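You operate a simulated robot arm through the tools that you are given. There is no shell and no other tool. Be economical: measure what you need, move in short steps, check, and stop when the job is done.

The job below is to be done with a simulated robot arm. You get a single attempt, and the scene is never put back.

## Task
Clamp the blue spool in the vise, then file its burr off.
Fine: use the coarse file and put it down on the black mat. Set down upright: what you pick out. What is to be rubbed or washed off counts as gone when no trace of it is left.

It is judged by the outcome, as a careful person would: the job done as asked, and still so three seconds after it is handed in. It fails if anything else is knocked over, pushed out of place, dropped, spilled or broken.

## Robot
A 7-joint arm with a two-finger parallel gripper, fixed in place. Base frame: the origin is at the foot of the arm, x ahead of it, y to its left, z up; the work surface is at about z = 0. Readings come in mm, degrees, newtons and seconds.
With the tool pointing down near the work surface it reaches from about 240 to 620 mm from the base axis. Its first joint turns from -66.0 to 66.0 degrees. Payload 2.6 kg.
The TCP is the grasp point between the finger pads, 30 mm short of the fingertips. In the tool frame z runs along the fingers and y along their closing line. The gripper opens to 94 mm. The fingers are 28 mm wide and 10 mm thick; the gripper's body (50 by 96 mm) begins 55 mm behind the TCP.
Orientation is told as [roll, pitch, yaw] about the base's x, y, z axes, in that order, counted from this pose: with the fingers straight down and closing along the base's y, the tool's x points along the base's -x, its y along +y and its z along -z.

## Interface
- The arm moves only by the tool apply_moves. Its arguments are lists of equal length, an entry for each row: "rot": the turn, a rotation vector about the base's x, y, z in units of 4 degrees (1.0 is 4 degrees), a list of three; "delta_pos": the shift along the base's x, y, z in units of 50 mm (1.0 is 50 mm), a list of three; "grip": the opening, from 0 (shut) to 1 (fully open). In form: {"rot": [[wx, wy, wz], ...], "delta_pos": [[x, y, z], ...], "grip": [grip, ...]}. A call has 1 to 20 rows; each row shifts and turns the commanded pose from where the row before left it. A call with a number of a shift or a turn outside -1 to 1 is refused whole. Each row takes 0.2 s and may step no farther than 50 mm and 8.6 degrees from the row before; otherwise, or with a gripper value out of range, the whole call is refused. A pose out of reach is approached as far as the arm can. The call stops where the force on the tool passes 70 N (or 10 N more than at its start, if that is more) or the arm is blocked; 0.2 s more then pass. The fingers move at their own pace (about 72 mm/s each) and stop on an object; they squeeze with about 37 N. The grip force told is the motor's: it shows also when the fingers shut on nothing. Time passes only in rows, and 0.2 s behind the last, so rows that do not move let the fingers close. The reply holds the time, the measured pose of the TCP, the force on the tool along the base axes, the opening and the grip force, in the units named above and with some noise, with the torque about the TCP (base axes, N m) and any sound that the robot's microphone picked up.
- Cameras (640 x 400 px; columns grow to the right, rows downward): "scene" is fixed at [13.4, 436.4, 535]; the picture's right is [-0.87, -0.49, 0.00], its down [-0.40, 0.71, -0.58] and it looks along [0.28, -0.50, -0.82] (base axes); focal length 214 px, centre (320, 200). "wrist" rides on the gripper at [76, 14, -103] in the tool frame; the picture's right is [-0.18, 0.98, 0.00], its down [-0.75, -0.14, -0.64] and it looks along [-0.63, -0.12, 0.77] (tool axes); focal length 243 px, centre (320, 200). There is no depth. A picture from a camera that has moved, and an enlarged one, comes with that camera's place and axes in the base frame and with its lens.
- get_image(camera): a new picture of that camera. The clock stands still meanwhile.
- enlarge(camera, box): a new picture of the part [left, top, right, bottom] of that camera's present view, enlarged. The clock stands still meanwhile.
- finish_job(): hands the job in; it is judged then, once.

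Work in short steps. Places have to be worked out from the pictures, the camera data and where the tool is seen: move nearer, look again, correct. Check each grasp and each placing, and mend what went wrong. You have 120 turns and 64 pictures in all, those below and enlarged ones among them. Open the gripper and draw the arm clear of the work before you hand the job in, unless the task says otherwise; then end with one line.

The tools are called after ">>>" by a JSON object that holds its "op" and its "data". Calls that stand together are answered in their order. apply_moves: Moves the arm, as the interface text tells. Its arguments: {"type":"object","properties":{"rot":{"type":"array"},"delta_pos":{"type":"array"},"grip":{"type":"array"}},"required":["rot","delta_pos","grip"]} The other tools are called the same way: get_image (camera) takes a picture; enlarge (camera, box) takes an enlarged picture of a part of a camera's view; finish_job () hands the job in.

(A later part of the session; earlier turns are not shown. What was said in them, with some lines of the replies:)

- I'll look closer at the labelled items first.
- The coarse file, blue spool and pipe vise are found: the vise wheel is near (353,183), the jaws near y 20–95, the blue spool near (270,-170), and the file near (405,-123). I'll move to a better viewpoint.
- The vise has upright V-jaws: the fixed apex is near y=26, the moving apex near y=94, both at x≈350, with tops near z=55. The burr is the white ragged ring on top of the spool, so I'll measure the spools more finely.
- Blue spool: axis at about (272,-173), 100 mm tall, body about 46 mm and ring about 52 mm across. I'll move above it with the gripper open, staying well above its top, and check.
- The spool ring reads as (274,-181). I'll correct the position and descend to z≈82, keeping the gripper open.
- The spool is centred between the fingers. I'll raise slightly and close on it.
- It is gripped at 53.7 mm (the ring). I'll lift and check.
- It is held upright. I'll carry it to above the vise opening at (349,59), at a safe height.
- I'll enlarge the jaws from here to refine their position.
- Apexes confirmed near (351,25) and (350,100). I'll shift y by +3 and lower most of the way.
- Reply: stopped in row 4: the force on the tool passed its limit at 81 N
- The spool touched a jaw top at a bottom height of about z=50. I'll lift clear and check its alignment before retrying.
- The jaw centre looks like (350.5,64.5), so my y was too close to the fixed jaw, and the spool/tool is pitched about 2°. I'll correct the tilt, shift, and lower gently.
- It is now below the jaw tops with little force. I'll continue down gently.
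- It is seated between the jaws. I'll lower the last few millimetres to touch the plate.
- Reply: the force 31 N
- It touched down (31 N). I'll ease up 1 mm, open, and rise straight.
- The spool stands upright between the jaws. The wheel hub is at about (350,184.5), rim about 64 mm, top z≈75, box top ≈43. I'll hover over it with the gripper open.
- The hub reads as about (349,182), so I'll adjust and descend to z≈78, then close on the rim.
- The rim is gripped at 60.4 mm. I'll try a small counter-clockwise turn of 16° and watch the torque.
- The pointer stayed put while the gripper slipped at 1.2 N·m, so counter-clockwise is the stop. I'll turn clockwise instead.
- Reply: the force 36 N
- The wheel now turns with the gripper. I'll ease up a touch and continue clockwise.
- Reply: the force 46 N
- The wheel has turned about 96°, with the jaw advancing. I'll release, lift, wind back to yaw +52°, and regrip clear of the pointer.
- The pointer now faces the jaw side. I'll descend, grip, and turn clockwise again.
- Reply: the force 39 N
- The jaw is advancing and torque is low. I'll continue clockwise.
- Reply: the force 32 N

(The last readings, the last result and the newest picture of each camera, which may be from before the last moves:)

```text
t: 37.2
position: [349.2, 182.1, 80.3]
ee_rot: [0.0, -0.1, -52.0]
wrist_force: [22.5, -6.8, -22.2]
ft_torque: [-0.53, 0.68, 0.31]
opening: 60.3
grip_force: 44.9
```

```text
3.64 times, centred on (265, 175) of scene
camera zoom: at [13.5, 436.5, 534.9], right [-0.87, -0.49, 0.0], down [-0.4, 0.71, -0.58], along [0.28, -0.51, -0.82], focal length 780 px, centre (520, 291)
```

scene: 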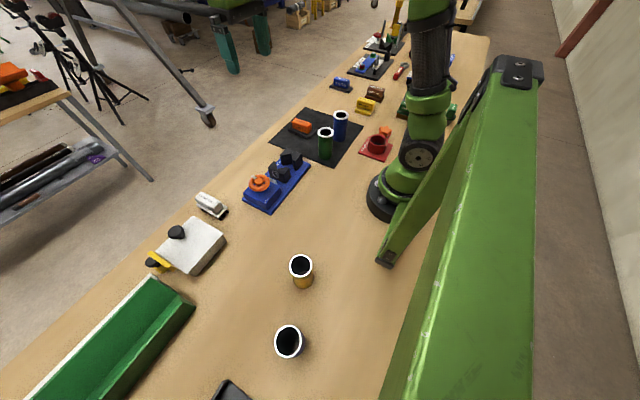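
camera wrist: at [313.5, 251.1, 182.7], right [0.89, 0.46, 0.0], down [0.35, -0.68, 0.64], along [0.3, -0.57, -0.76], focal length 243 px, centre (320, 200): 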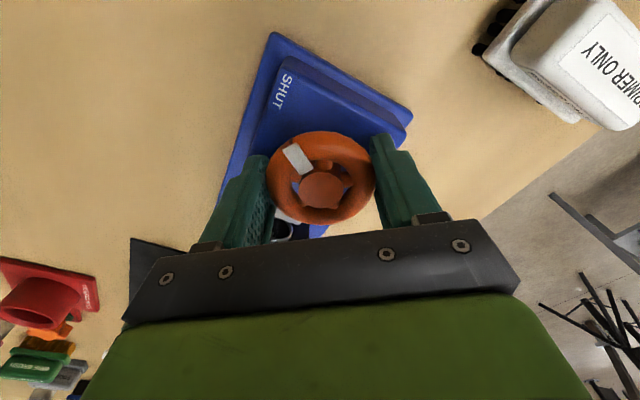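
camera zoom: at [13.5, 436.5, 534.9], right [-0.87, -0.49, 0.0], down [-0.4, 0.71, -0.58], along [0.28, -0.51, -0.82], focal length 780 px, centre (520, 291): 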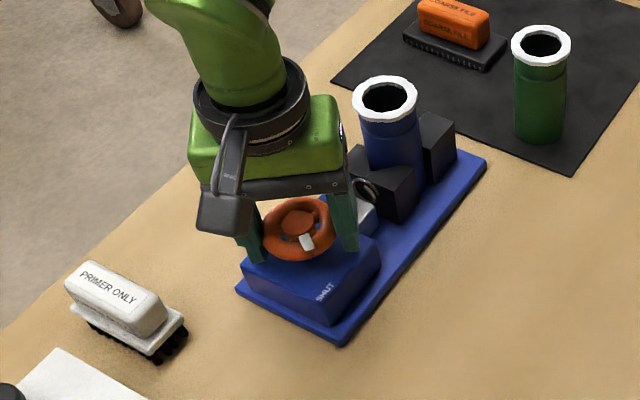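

The pointer nears SHUT and the jaws are close to the spool. I'll turn a bit more, watching for the torque rise.

>>> {"op": "apply_moves", "data": {"rot": [[0, 0, -1], [0, 0, -1], [0, 0, -1], [0, 0, -1]], "delta_pos": [[0, 0, 0], [0, 0, 0], [0, 0, 0], [0, 0, 0]], "grip": [0.4, 0.4, 0.4, 0.4]}}

>>> {"op": "apply_moves", "data": {"rot": [[0, 0, -1], [0, 0, -1], [0, 0, -1]], "delta_pos": [[0, 0, 0], [0, 0, 0], [0, 0, 0]], "grip": [0.4, 0.4, 0.4]}}

>>> {"op": "get_image", "data": {"camera": "wrist"}}

```text
t: 38.2
position: [349.9, 182.6, 80.6]
ee_rot: [0.2, -0.1, -68.0]
wrist_force: [14.5, 0.9, 2.9]
ft_torque: [0.2, 0.19, 0.97]
opening: 59.7
grip_force: 43.2
```

```text
t: 39.0
position: [349.5, 183.4, 81.0]
ee_rot: [0.2, -0.2, -79.9]
wrist_force: [16.3, -2.2, 4.5]
ft_torque: [0.24, 0.03, 1.51]
opening: 59.5
grip_force: 44.7
```

```text
22 pictures are left
camera wrist: at [350.3, 259.4, 183.4], right [1.0, -0.01, 0.0], down [-0.01, -0.76, 0.64], along [0.0, -0.64, -0.76], focal length 243 px, centre (320, 200)
```

wrist: 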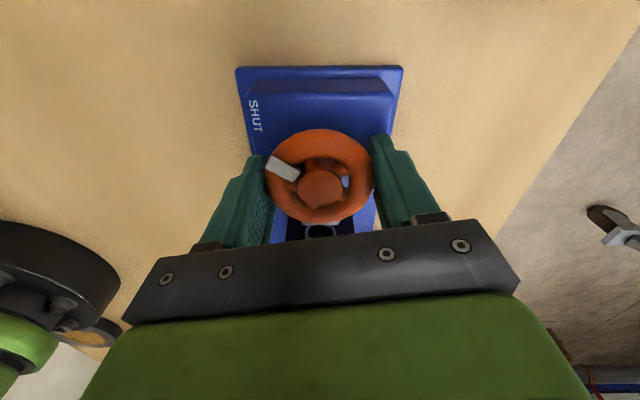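

Torque rose to 1.5 N·m and the grip slipped: the vise is tight. I'll release, rise, and rotate back to yaw 0.

>>> {"op": "apply_moves", "data": {"rot": [[0, 0, 0], [0, 0, 0], [0, 0, 0], [0, 0, 0], [0, 0, 1], [0, 0, 1], [0, 0, 1], [0, 0, 1], [0, 0, 1], [0, 0, 1], [0, 0, 1], [0, 0, 1], [0, 0, 1], [0, 0, 1], [0, 0, 1], [0, 0, 1], [0, 0, 1], [0, 0, 1], [0, 0, 1], [0, 0, 1]], "delta_pos": [[0, 0, 0], [0, 0, 0], [0, 0, 0.8], [0, 0, 0.8], [0, 0, 0.8], [0, 0, 0], [0, 0, 0], [0, 0, 0], [0, 0, 0], [0, 0, 0], [0, 0, 0], [0, 0, 0], [0, 0, 0], [0, 0, 0], [0, 0, 0], [0, 0, 0], [0, 0, 0], [0, 0, 0], [0, 0, 0], [0, 0, 0]], "grip": [0.95, 0.95, 0.95, 0.95, 0.95, 0.95, 0.95, 0.95, 0.95, 0.95, 0.95, 0.95, 0.95, 0.95, 0.95, 0.95, 0.95, 0.95, 0.95, 0.95]}}

>>> {"op": "apply_moves", "data": {"rot": [[0, 0, 1], [0, 0, 1], [0, 0, 1], [0, 0, 1], [0, 0, 0]], "delta_pos": [[0, -1, 0], [0, -1, 0], [0, -1, 0], [0, -0.6, 0], [0, 0, 0]], "grip": [0.95, 0.95, 0.95, 0.95, 0.95]}}

>>> {"op": "get_image", "data": {"camera": "wrist"}}

>>> {"op": "enlarge", "data": {"camera": "scene", "box": [220, 110, 340, 220]}}

```text
t: 43.2
position: [350.2, 183.8, 199.7]
ee_rot: [-0.1, -0.1, -15.9]
wrist_force: [0.2, -0.3, 0.2]
ft_torque: [0.0, 0.01, 0.0]
opening: 89.3
grip_force: 0.1
```

```text
t: 44.4
position: [348.4, 0.8, 198.6]
ee_rot: [-0.1, -0.2, 0.0]
wrist_force: [-0.1, 0.2, -0.1]
ft_torque: [-0.02, 0.0, -0.01]
opening: 89.4
grip_force: 0.1
```

```text
21 pictures are left
camera wrist: at [272.3, 14.9, 302.5], right [0.18, 0.98, 0.0], down [0.75, -0.14, 0.64], along [0.63, -0.12, -0.76], focal length 243 px, centre (320, 200)
```

wrist: 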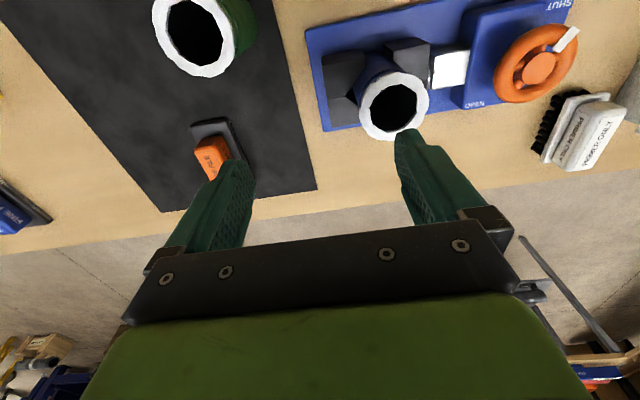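

```text
3.64 times, centred on (280, 165) of scene
camera zoom: at [13.4, 436.4, 535.0], right [-0.87, -0.49, 0.0], down [-0.4, 0.71, -0.58], along [0.28, -0.5, -0.82], focal length 780 px, centre (466, 327)
```

zoom: 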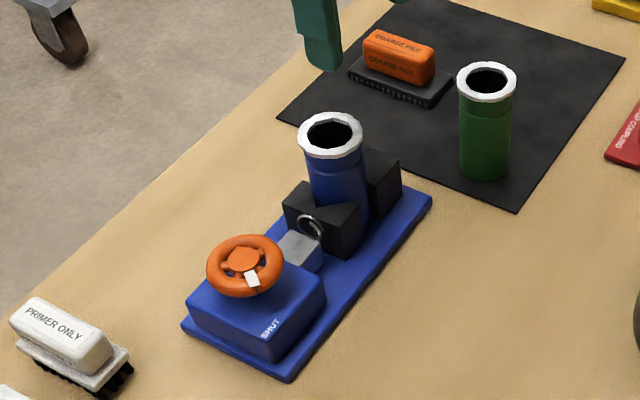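

Clamped, with the pointer at SHUT and the spool upright; ring centre about (352,59). Next is the coarse file near (413,-133), so I'll hover and look.

>>> {"op": "apply_moves", "data": {"rot": [[0, 0, 0], [0, 0, 0], [0, 0, 0], [0, 0, 0]], "delta_pos": [[0.4, -0.7, 0], [0.4, -0.7, 0], [0.4, -0.7, -0.4], [0.1, -0.58, -0.4]], "grip": [0.95, 0.95, 0.95, 0.95]}}

>>> {"op": "get_image", "data": {"camera": "wrist"}}

>>> {"op": "enlarge", "data": {"camera": "scene", "box": [270, 90, 350, 160]}}

```text
t: 45.4
position: [413.2, -132.8, 160.2]
ee_rot: [0.0, -0.2, 0.0]
wrist_force: [0.1, 0.6, -0.8]
ft_torque: [0.01, -0.02, 0.01]
opening: 89.5
grip_force: 0.1
```

```text
19 pictures are left
camera wrist: at [337.1, -119.1, 262.4], right [0.18, 0.98, 0.0], down [0.75, -0.14, 0.64], along [0.63, -0.12, -0.76], focal length 243 px, centre (320, 200)
```

wrist: 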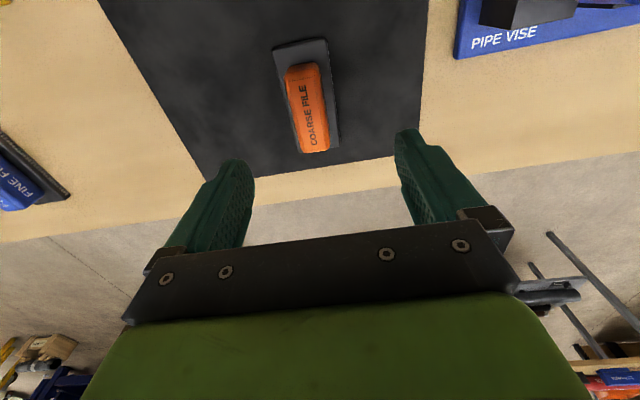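

```text
5.71 times, centred on (310, 125) of scene
camera zoom: at [13.4, 436.4, 535.0], right [-0.87, -0.49, 0.0], down [-0.4, 0.71, -0.58], along [0.28, -0.5, -0.82], focal length 1226 px, centre (377, 629)
```

zoom: 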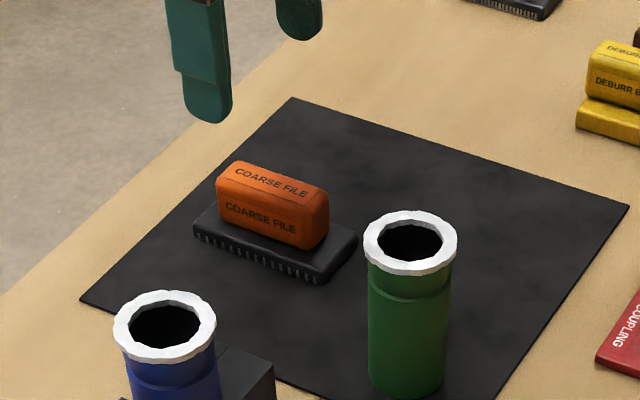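

Handle: centre about (415,-143), aligned with x, top z≈44, 27 mm wide. I'll descend to z≈48 and grip it across y.

>>> {"op": "apply_moves", "data": {"rot": [[0, 0, 0], [0, 0, 0], [0, 0, 0], [0, 0, 0]], "delta_pos": [[0.06, -0.2, -0.5], [0, 0, -0.7], [0, 0, -0.7], [0, 0, -0.3]], "grip": [0.95, 0.95, 0.95, 0.95]}}

>>> {"op": "get_image", "data": {"camera": "wrist"}}

```text
t: 46.4
position: [416.7, -141.2, 50.3]
ee_rot: [-0.1, -0.1, 0.0]
wrist_force: [0.2, 1.5, -0.4]
ft_torque: [-0.02, 0.05, -0.01]
opening: 89.4
grip_force: 0.1
```

```text
17 pictures are left
camera wrist: at [340.7, -127.9, 152.9], right [0.18, 0.98, 0.0], down [0.75, -0.14, 0.64], along [0.63, -0.12, -0.76], focal length 243 px, centre (320, 200)
```

wrist: 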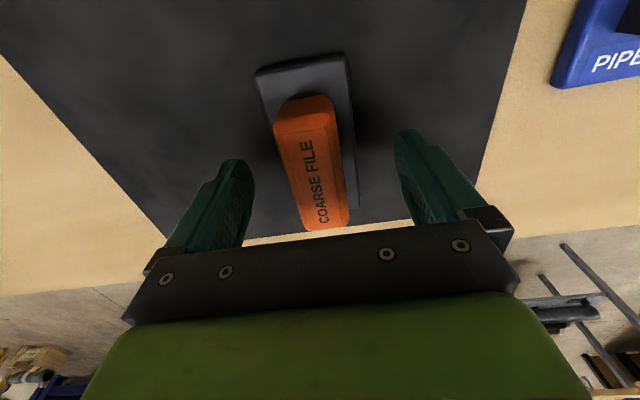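

Well centred; I'll lower 3 mm and close.

>>> {"op": "apply_moves", "data": {"rot": [[0, 0, 0], [0, 0, 0], [0, 0, 0], [0, 0, 0], [0, 0, 0]], "delta_pos": [[0, -0.04, -0.06], [0, 0, 0], [0, 0, 0], [0, 0, 0], [0, 0, 0]], "grip": [0.95, 0.1, 0.1, 0.1, 0.1]}}

>>> {"op": "apply_moves", "data": {"rot": [[0, 0, 0], [0, 0, 0], [0, 0, 0], [0, 0, 0], [0, 0, 0], [0, 0, 0]], "delta_pos": [[0, 0, 0], [0, 0, 0.2], [0, 0, 0.5], [0, 0, 0.8], [0, 0, 0.8], [0, 0, 0.8]], "grip": [0.1, 0.1, 0.1, 0.1, 0.1, 0.1]}}

>>> {"op": "get_image", "data": {"camera": "wrist"}}

```text
t: 47.6
position: [417.9, -144.0, 47.3]
ee_rot: [-0.1, -0.2, 0.1]
wrist_force: [0.7, -0.8, -0.1]
ft_torque: [0.01, -0.1, -0.04]
opening: 34.3
grip_force: 36.9
```

```text
t: 49.0
position: [417.0, -144.3, 202.1]
ee_rot: [0.0, -0.1, 0.0]
wrist_force: [0.4, 0.1, -3.5]
ft_torque: [0.03, -0.01, -0.01]
opening: 34.0
grip_force: 37.2
```

```text
16 pictures are left
camera wrist: at [340.4, -130.4, 305.4], right [0.18, 0.98, 0.0], down [0.75, -0.14, 0.64], along [0.63, -0.12, -0.77], focal length 243 px, centre (320, 200)
```

wrist: 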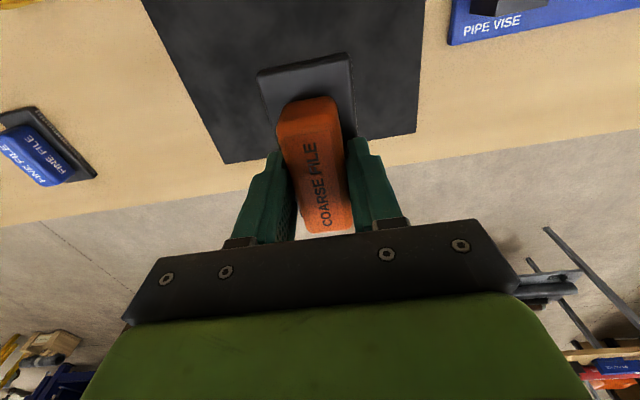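

The file is held level. I'll carry it above the spool at (352,59), then lower to just over the burr.

>>> {"op": "apply_moves", "data": {"rot": [[0, 0, 0], [0, 0, 0], [0, 0, 0], [0, 0, 0], [0, 0, 0], [0, 0, 0]], "delta_pos": [[-0.3, 0.8, 0], [-0.3, 0.8, 0], [-0.3, 0.8, 0], [-0.3, 0.8, 0], [-0.1, 0.86, 0], [0, 0, -0.5]], "grip": [0.1, 0.1, 0.1, 0.1, 0.1, 0.1]}}

>>> {"op": "enlarge", "data": {"camera": "scene", "box": [230, 90, 330, 200]}}

```text
t: 50.4
position: [350.2, 60.9, 178.0]
ee_rot: [-0.1, -0.2, 0.1]
wrist_force: [0.5, 0.2, -2.5]
ft_torque: [0.01, 0.01, -0.02]
opening: 34.1
grip_force: 37.0
```

```text
3.64 times, centred on (280, 145) of scene
camera zoom: at [13.4, 436.4, 535.0], right [-0.87, -0.49, 0.0], down [-0.4, 0.71, -0.58], along [0.28, -0.5, -0.82], focal length 780 px, centre (466, 400)
```

zoom: 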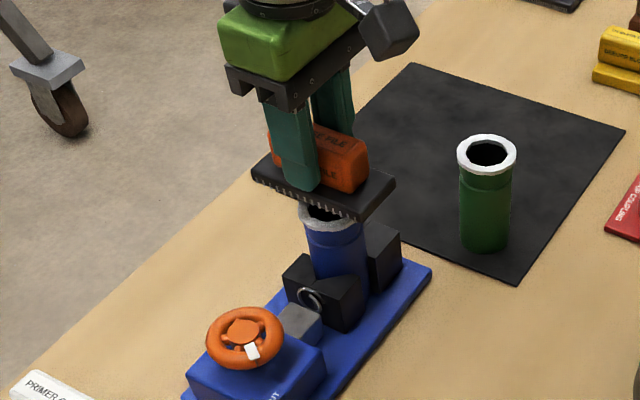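

The file hovers about 28 mm above the ring. I'll lower in small steps until contact.

>>> {"op": "apply_moves", "data": {"rot": [[0, 0, 0], [0, 0, 0], [0, 0, 0]], "delta_pos": [[0, -0.02, -0.3], [0, 0, -0.12], [0, 0, -0.06]], "grip": [0.1, 0.1, 0.1]}}

```text
t: 51.2
position: [353.1, 59.0, 155.2]
ee_rot: [-0.1, -0.5, -0.1]
wrist_force: [-10.6, -1.2, 31.4]
ft_torque: [-0.03, 0.02, -0.04]
opening: 34.6
grip_force: 36.7
```

Contact is made at about 31 N. I'll file with short strokes along x.

>>> {"op": "apply_moves", "data": {"rot": [[0, 0, 0], [0, 0, 0], [0, 0, 0], [0, 0, 0], [0, 0, 0], [0, 0, 0], [0, 0, 0], [0, 0, 0], [0, 0, 0], [0, 0, 0], [0, 0, 0], [0, 0, 0]], "delta_pos": [[0.2, 0, 0.01], [0.2, 0, 0], [-0.2, 0, 0], [-0.2, 0, 0], [-0.2, 0, 0], [-0.2, 0, 0], [0.2, 0, 0], [0.2, 0, 0], [0.2, 0, 0], [0.2, 0, 0], [-0.2, 0, 0], [-0.2, 0, 0]], "grip": [0.1, 0.1, 0.1, 0.1, 0.1, 0.1, 0.1, 0.1, 0.1, 0.1, 0.1, 0.1]}}

>>> {"op": "enlarge", "data": {"camera": "scene", "box": [240, 110, 320, 200]}}

```text
t: 53.8
position: [352.2, 58.3, 153.9]
ee_rot: [-0.2, -0.5, 0.0]
wrist_force: [6.9, -1.5, 15.6]
ft_torque: [0.17, -0.54, -0.07]
opening: 34.0
grip_force: 37.0
```

```text
4.44 times, centred on (280, 155) of scene
camera zoom: at [13.3, 436.4, 535.0], right [-0.87, -0.49, 0.0], down [-0.4, 0.71, -0.58], along [0.28, -0.5, -0.82], focal length 953 px, centre (498, 400)
```

zoom: 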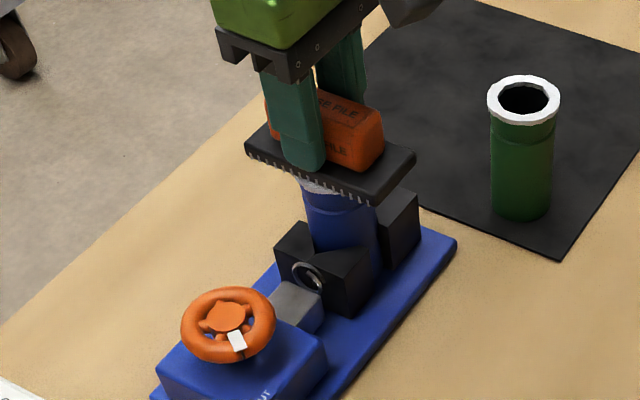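

Filing works with stable contact. I'll do more strokes, in both x and y, with slightly more pressure.

>>> {"op": "apply_moves", "data": {"rot": [[0, 0, 0], [0, 0, 0], [0, 0, 0], [0, 0, 0], [0, 0, 0], [0, 0, 0], [0, 0, 0], [0, 0, 0], [0, 0, 0], [0, 0, 0], [0, 0, 0], [0, 0, 0], [0, 0, 0], [0, 0, 0], [0, 0, 0], [0, 0, 0], [0, 0, 0], [0, 0, 0], [0, 0, 0], [0, 0, 0]], "delta_pos": [[0.25, 0.05, -0.01], [0.25, 0.05, 0], [-0.25, 0, 0], [-0.25, 0, 0], [-0.25, 0, 0], [-0.25, 0, 0], [0.25, 0, 0], [0.25, 0, 0], [0.25, -0.1, 0], [0.25, -0.1, 0], [-0.25, 0, 0], [-0.25, 0, 0], [-0.25, 0, 0], [-0.25, 0, 0], [0.25, 0, 0], [0.25, 0, 0], [0.25, 0.05, 0], [0.25, 0.05, 0], [-0.25, 0, 0], [-0.25, 0, 0]], "grip": [0.1, 0.1, 0.1, 0.1, 0.1, 0.1, 0.1, 0.1, 0.1, 0.1, 0.1, 0.1, 0.1, 0.1, 0.1, 0.1, 0.1, 0.1, 0.1, 0.1]}}

>>> {"op": "apply_moves", "data": {"rot": [[0, 0, 0], [0, 0, 0], [0, 0, 0], [0, 0, 0]], "delta_pos": [[0, 0, 0.4], [0, 0, 0.6], [0.2, -0.8, 0.4], [0.2, -0.9, 0.4]], "grip": [0.1, 0.1, 0.1, 0.1]}}

>>> {"op": "enlarge", "data": {"camera": "scene", "box": [240, 110, 320, 200]}}

```text
t: 58.0
position: [352.7, 58.3, 154.4]
ee_rot: [0.0, -0.4, 0.0]
wrist_force: [8.2, -1.8, 19.4]
ft_torque: [0.08, 0.24, -0.02]
opening: 34.1
grip_force: 37.7
```

```text
refused: row 4 steps farther than a row can; nothing moved
```

```text
4.44 times, centred on (280, 155) of scene
camera zoom: at [13.3, 436.4, 535.0], right [-0.87, -0.49, 0.0], down [-0.4, 0.71, -0.58], along [0.28, -0.5, -0.82], focal length 953 px, centre (498, 400)
```

zoom: 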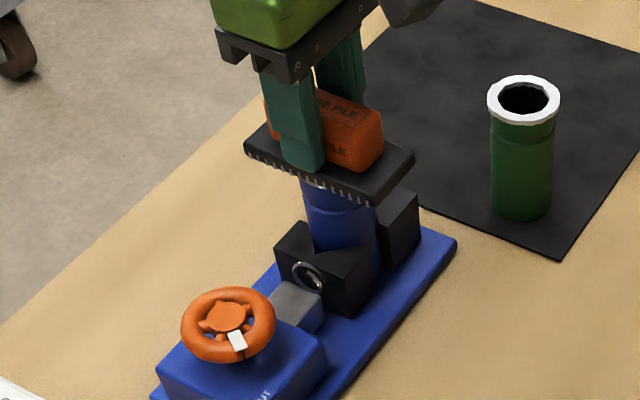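

The white ring seems gone under the file. I'll lift off and move aside to inspect.

>>> {"op": "apply_moves", "data": {"rot": [[0, 0, 0], [0, 0, 0], [0, 0, 0], [0, 0, 0]], "delta_pos": [[0, 0, 0.4], [0, 0, 0.6], [0.2, -0.8, 0.2], [0.2, -0.9, 0.2]], "grip": [0.1, 0.1, 0.1, 0.1]}}

>>> {"op": "enlarge", "data": {"camera": "scene", "box": [250, 120, 310, 190]}}

>>> {"op": "get_image", "data": {"camera": "wrist"}}

```text
t: 59.0
position: [371.9, -27.4, 222.2]
ee_rot: [0.0, -0.1, 0.1]
wrist_force: [-0.5, 0.5, -3.8]
ft_torque: [-0.01, -0.01, 0.02]
opening: 34.1
grip_force: 37.2
```

```text
5.71 times, centred on (280, 155) of scene
camera zoom: at [13.3, 436.5, 535.0], right [-0.87, -0.49, 0.0], down [-0.4, 0.71, -0.58], along [0.28, -0.5, -0.82], focal length 1226 px, centre (549, 457)
```

zoom: 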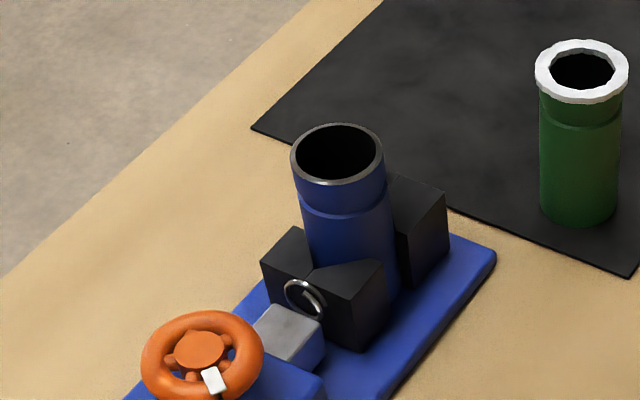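

```text
11 pictures are left
camera wrist: at [295.2, -13.5, 325.3], right [0.18, 0.98, 0.0], down [0.75, -0.14, 0.64], along [0.63, -0.12, -0.77], focal length 243 px, centre (320, 200)
```

wrist: 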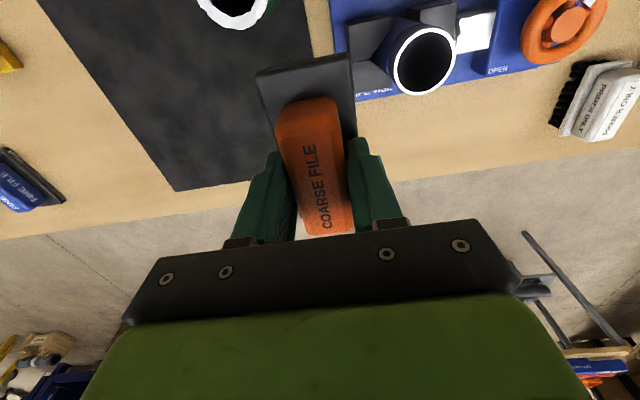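

The ragged ring is gone. I'll inspect the rim for traces up close.

>>> {"op": "enlarge", "data": {"camera": "wrist", "box": [380, 5, 470, 105]}}

>>> {"op": "enlarge", "data": {"camera": "scene", "box": [268, 130, 298, 160]}}

```text
4.00 times, centred on (425, 55) of wrist
camera zoom: at [295.2, -13.5, 325.3], right [0.18, 0.98, 0.0], down [0.75, -0.14, 0.64], along [0.63, -0.12, -0.77], focal length 970 px, centre (-100, 780)
```

zoom: 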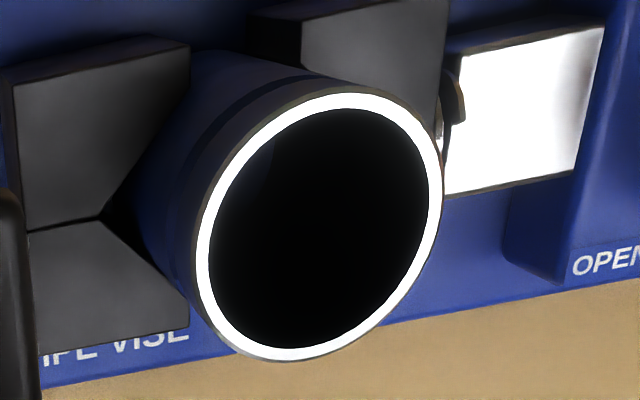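

```text
13.33 times, centred on (283, 145) of scene
camera zoom: at [13.3, 436.5, 535.0], right [-0.87, -0.49, 0.0], down [-0.4, 0.71, -0.58], along [0.28, -0.5, -0.82], focal length 2860 px, centre (813, 933)
```

zoom: 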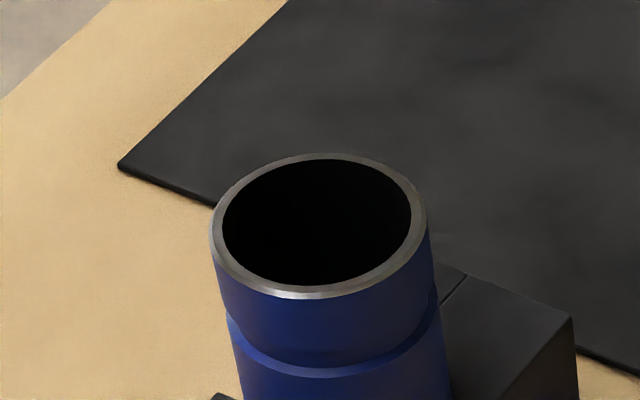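

The rim is smooth bare metal with no trace of burr. I'll return the file to its spot on the black mat.

>>> {"op": "apply_moves", "data": {"rot": [[0, 0, 0], [0, 0, 0], [0, 0, 0], [0, 0, 0], [0, 0, 0], [0, 0, 0], [0, 0, 0], [0, 0, 0]], "delta_pos": [[0.3, -0.8, 0], [0.3, -0.8, 0], [0.3, -0.73, 0], [0, 0, -0.8], [0, 0, -0.8], [0, 0, -0.8], [0, 0, -0.7], [0, 0, -0.2]], "grip": [0.1, 0.1, 0.1, 0.1, 0.1, 0.1, 0.1, 0.1]}}

>>> {"op": "enlarge", "data": {"camera": "scene", "box": [260, 80, 360, 170]}}

```text
t: 60.8
position: [417.8, -143.0, 59.6]
ee_rot: [0.0, -0.2, 0.0]
wrist_force: [0.3, 0.6, -3.1]
ft_torque: [-0.01, 0.0, -0.02]
opening: 34.2
grip_force: 37.4
```

```text
4.44 times, centred on (310, 125) of scene
camera zoom: at [13.4, 436.4, 535.0], right [-0.87, -0.49, 0.0], down [-0.4, 0.71, -0.58], along [0.28, -0.5, -0.82], focal length 953 px, centre (364, 533)
```

zoom: 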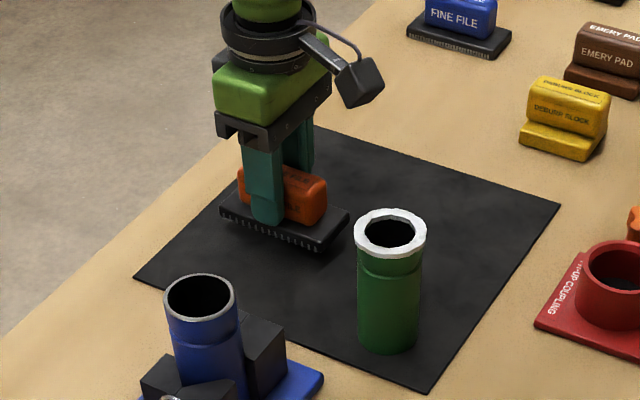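

The file is over its original spot on the mat. I'll lower gently until contact.

>>> {"op": "apply_moves", "data": {"rot": [[0, 0, 0], [0, 0, 0], [0, 0, 0], [0, 0, 0]], "delta_pos": [[0, 0, -0.12], [0, 0, -0.06], [0, 0, -0.04], [0, 0, 0]], "grip": [0.1, 0.1, 0.1, 0.1]}}

```text
t: 61.8
position: [417.3, -142.5, 47.3]
ee_rot: [0.0, -0.2, 0.0]
wrist_force: [-0.1, -0.2, -3.1]
ft_torque: [0.03, -0.01, 0.03]
opening: 34.2
grip_force: 37.0
```

>>> {"op": "apply_moves", "data": {"rot": [[0, 0, 0], [0, 0, 0], [0, 0, 0]], "delta_pos": [[0, 0, -0.02], [0, 0, -0.02], [0, 0, 0]], "grip": [0.1, 0.1, 0.1]}}

```text
t: 62.6
position: [416.1, -141.4, 44.3]
ee_rot: [-0.1, -0.2, 0.0]
wrist_force: [-1.2, 0.5, -1.7]
ft_torque: [0.03, -0.05, 0.01]
opening: 34.3
grip_force: 37.2
```

Nearly touching (the load is easing), so I'll go another millimetre or two.

>>> {"op": "apply_moves", "data": {"rot": [[0, 0, 0], [0, 0, 0]], "delta_pos": [[0, 0, -0.02], [0, 0, 0]], "grip": [0.1, 0.1]}}

```text
t: 63.2
position: [416.2, -142.4, 44.1]
ee_rot: [0.0, -0.2, -0.1]
wrist_force: [-10.8, 4.5, 19.4]
ft_torque: [0.06, 0.33, 0.17]
opening: 34.1
grip_force: 36.9
```

It is on the mat (19 N). I'll open and rise straight up, clear of the work.

>>> {"op": "apply_moves", "data": {"rot": [[0, 0, 0], [0, 0, 0], [0, 0, 0], [0, 0, 0], [0, 0, 0], [0, 0, 0], [0, 0, 0], [0, 0, 0]], "delta_pos": [[0, 0, 0.02], [0, 0, 0], [0, 0, 0], [0, 0, 0.4], [0, 0, 0.8], [0, 0, 0.9], [0, 0, 0.9], [0, 0, 0.9]], "grip": [0.1, 0.9, 0.9, 0.9, 0.9, 0.9, 0.9, 0.9]}}

>>> {"op": "get_image", "data": {"camera": "scene"}}

>>> {"op": "enlarge", "data": {"camera": "scene", "box": [230, 80, 370, 215]}}

```text
t: 65.0
position: [416.7, -141.9, 242.4]
ee_rot: [0.0, -0.3, -0.1]
wrist_force: [-0.2, 0.2, -0.1]
ft_torque: [0.01, -0.02, 0.02]
opening: 84.5
grip_force: 0.1
```

```text
7 pictures are left
```

scene: 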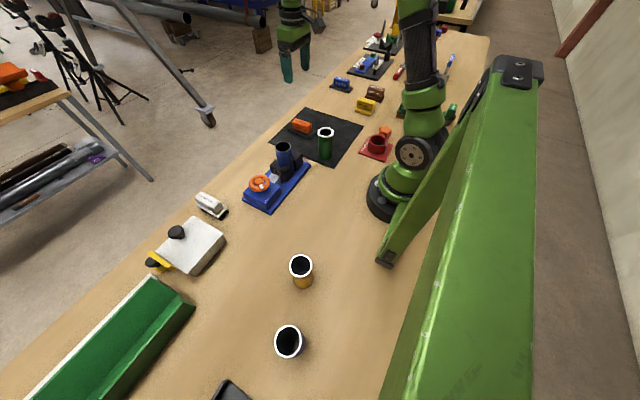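

```text
2.96 times, centred on (300, 148) of scene
camera zoom: at [13.4, 436.4, 535.0], right [-0.87, -0.49, 0.0], down [-0.4, 0.71, -0.58], along [0.28, -0.5, -0.82], focal length 636 px, centre (379, 356)
```

zoom: 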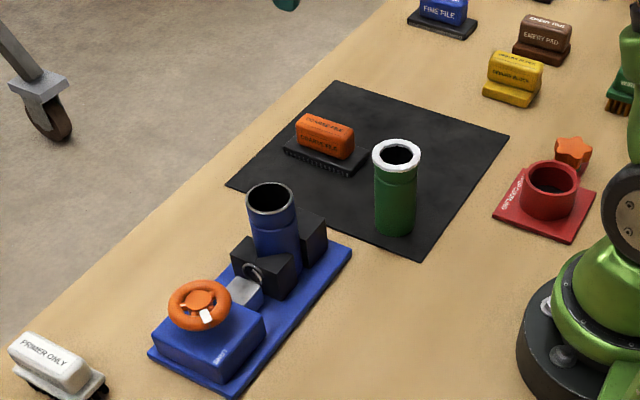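

The spool is clamped and burr-free, the file stands upright on the mat, the arm is clear, and nothing else has moved. I'm handing the job in.

>>> {"op": "finish_job", "data": {}}

```text
The job is handed in.
```

The blue spool is clamped upright in the vise, its burr is filed off with no trace seen on the rim, and the coarse file is standing upright on the black mat.
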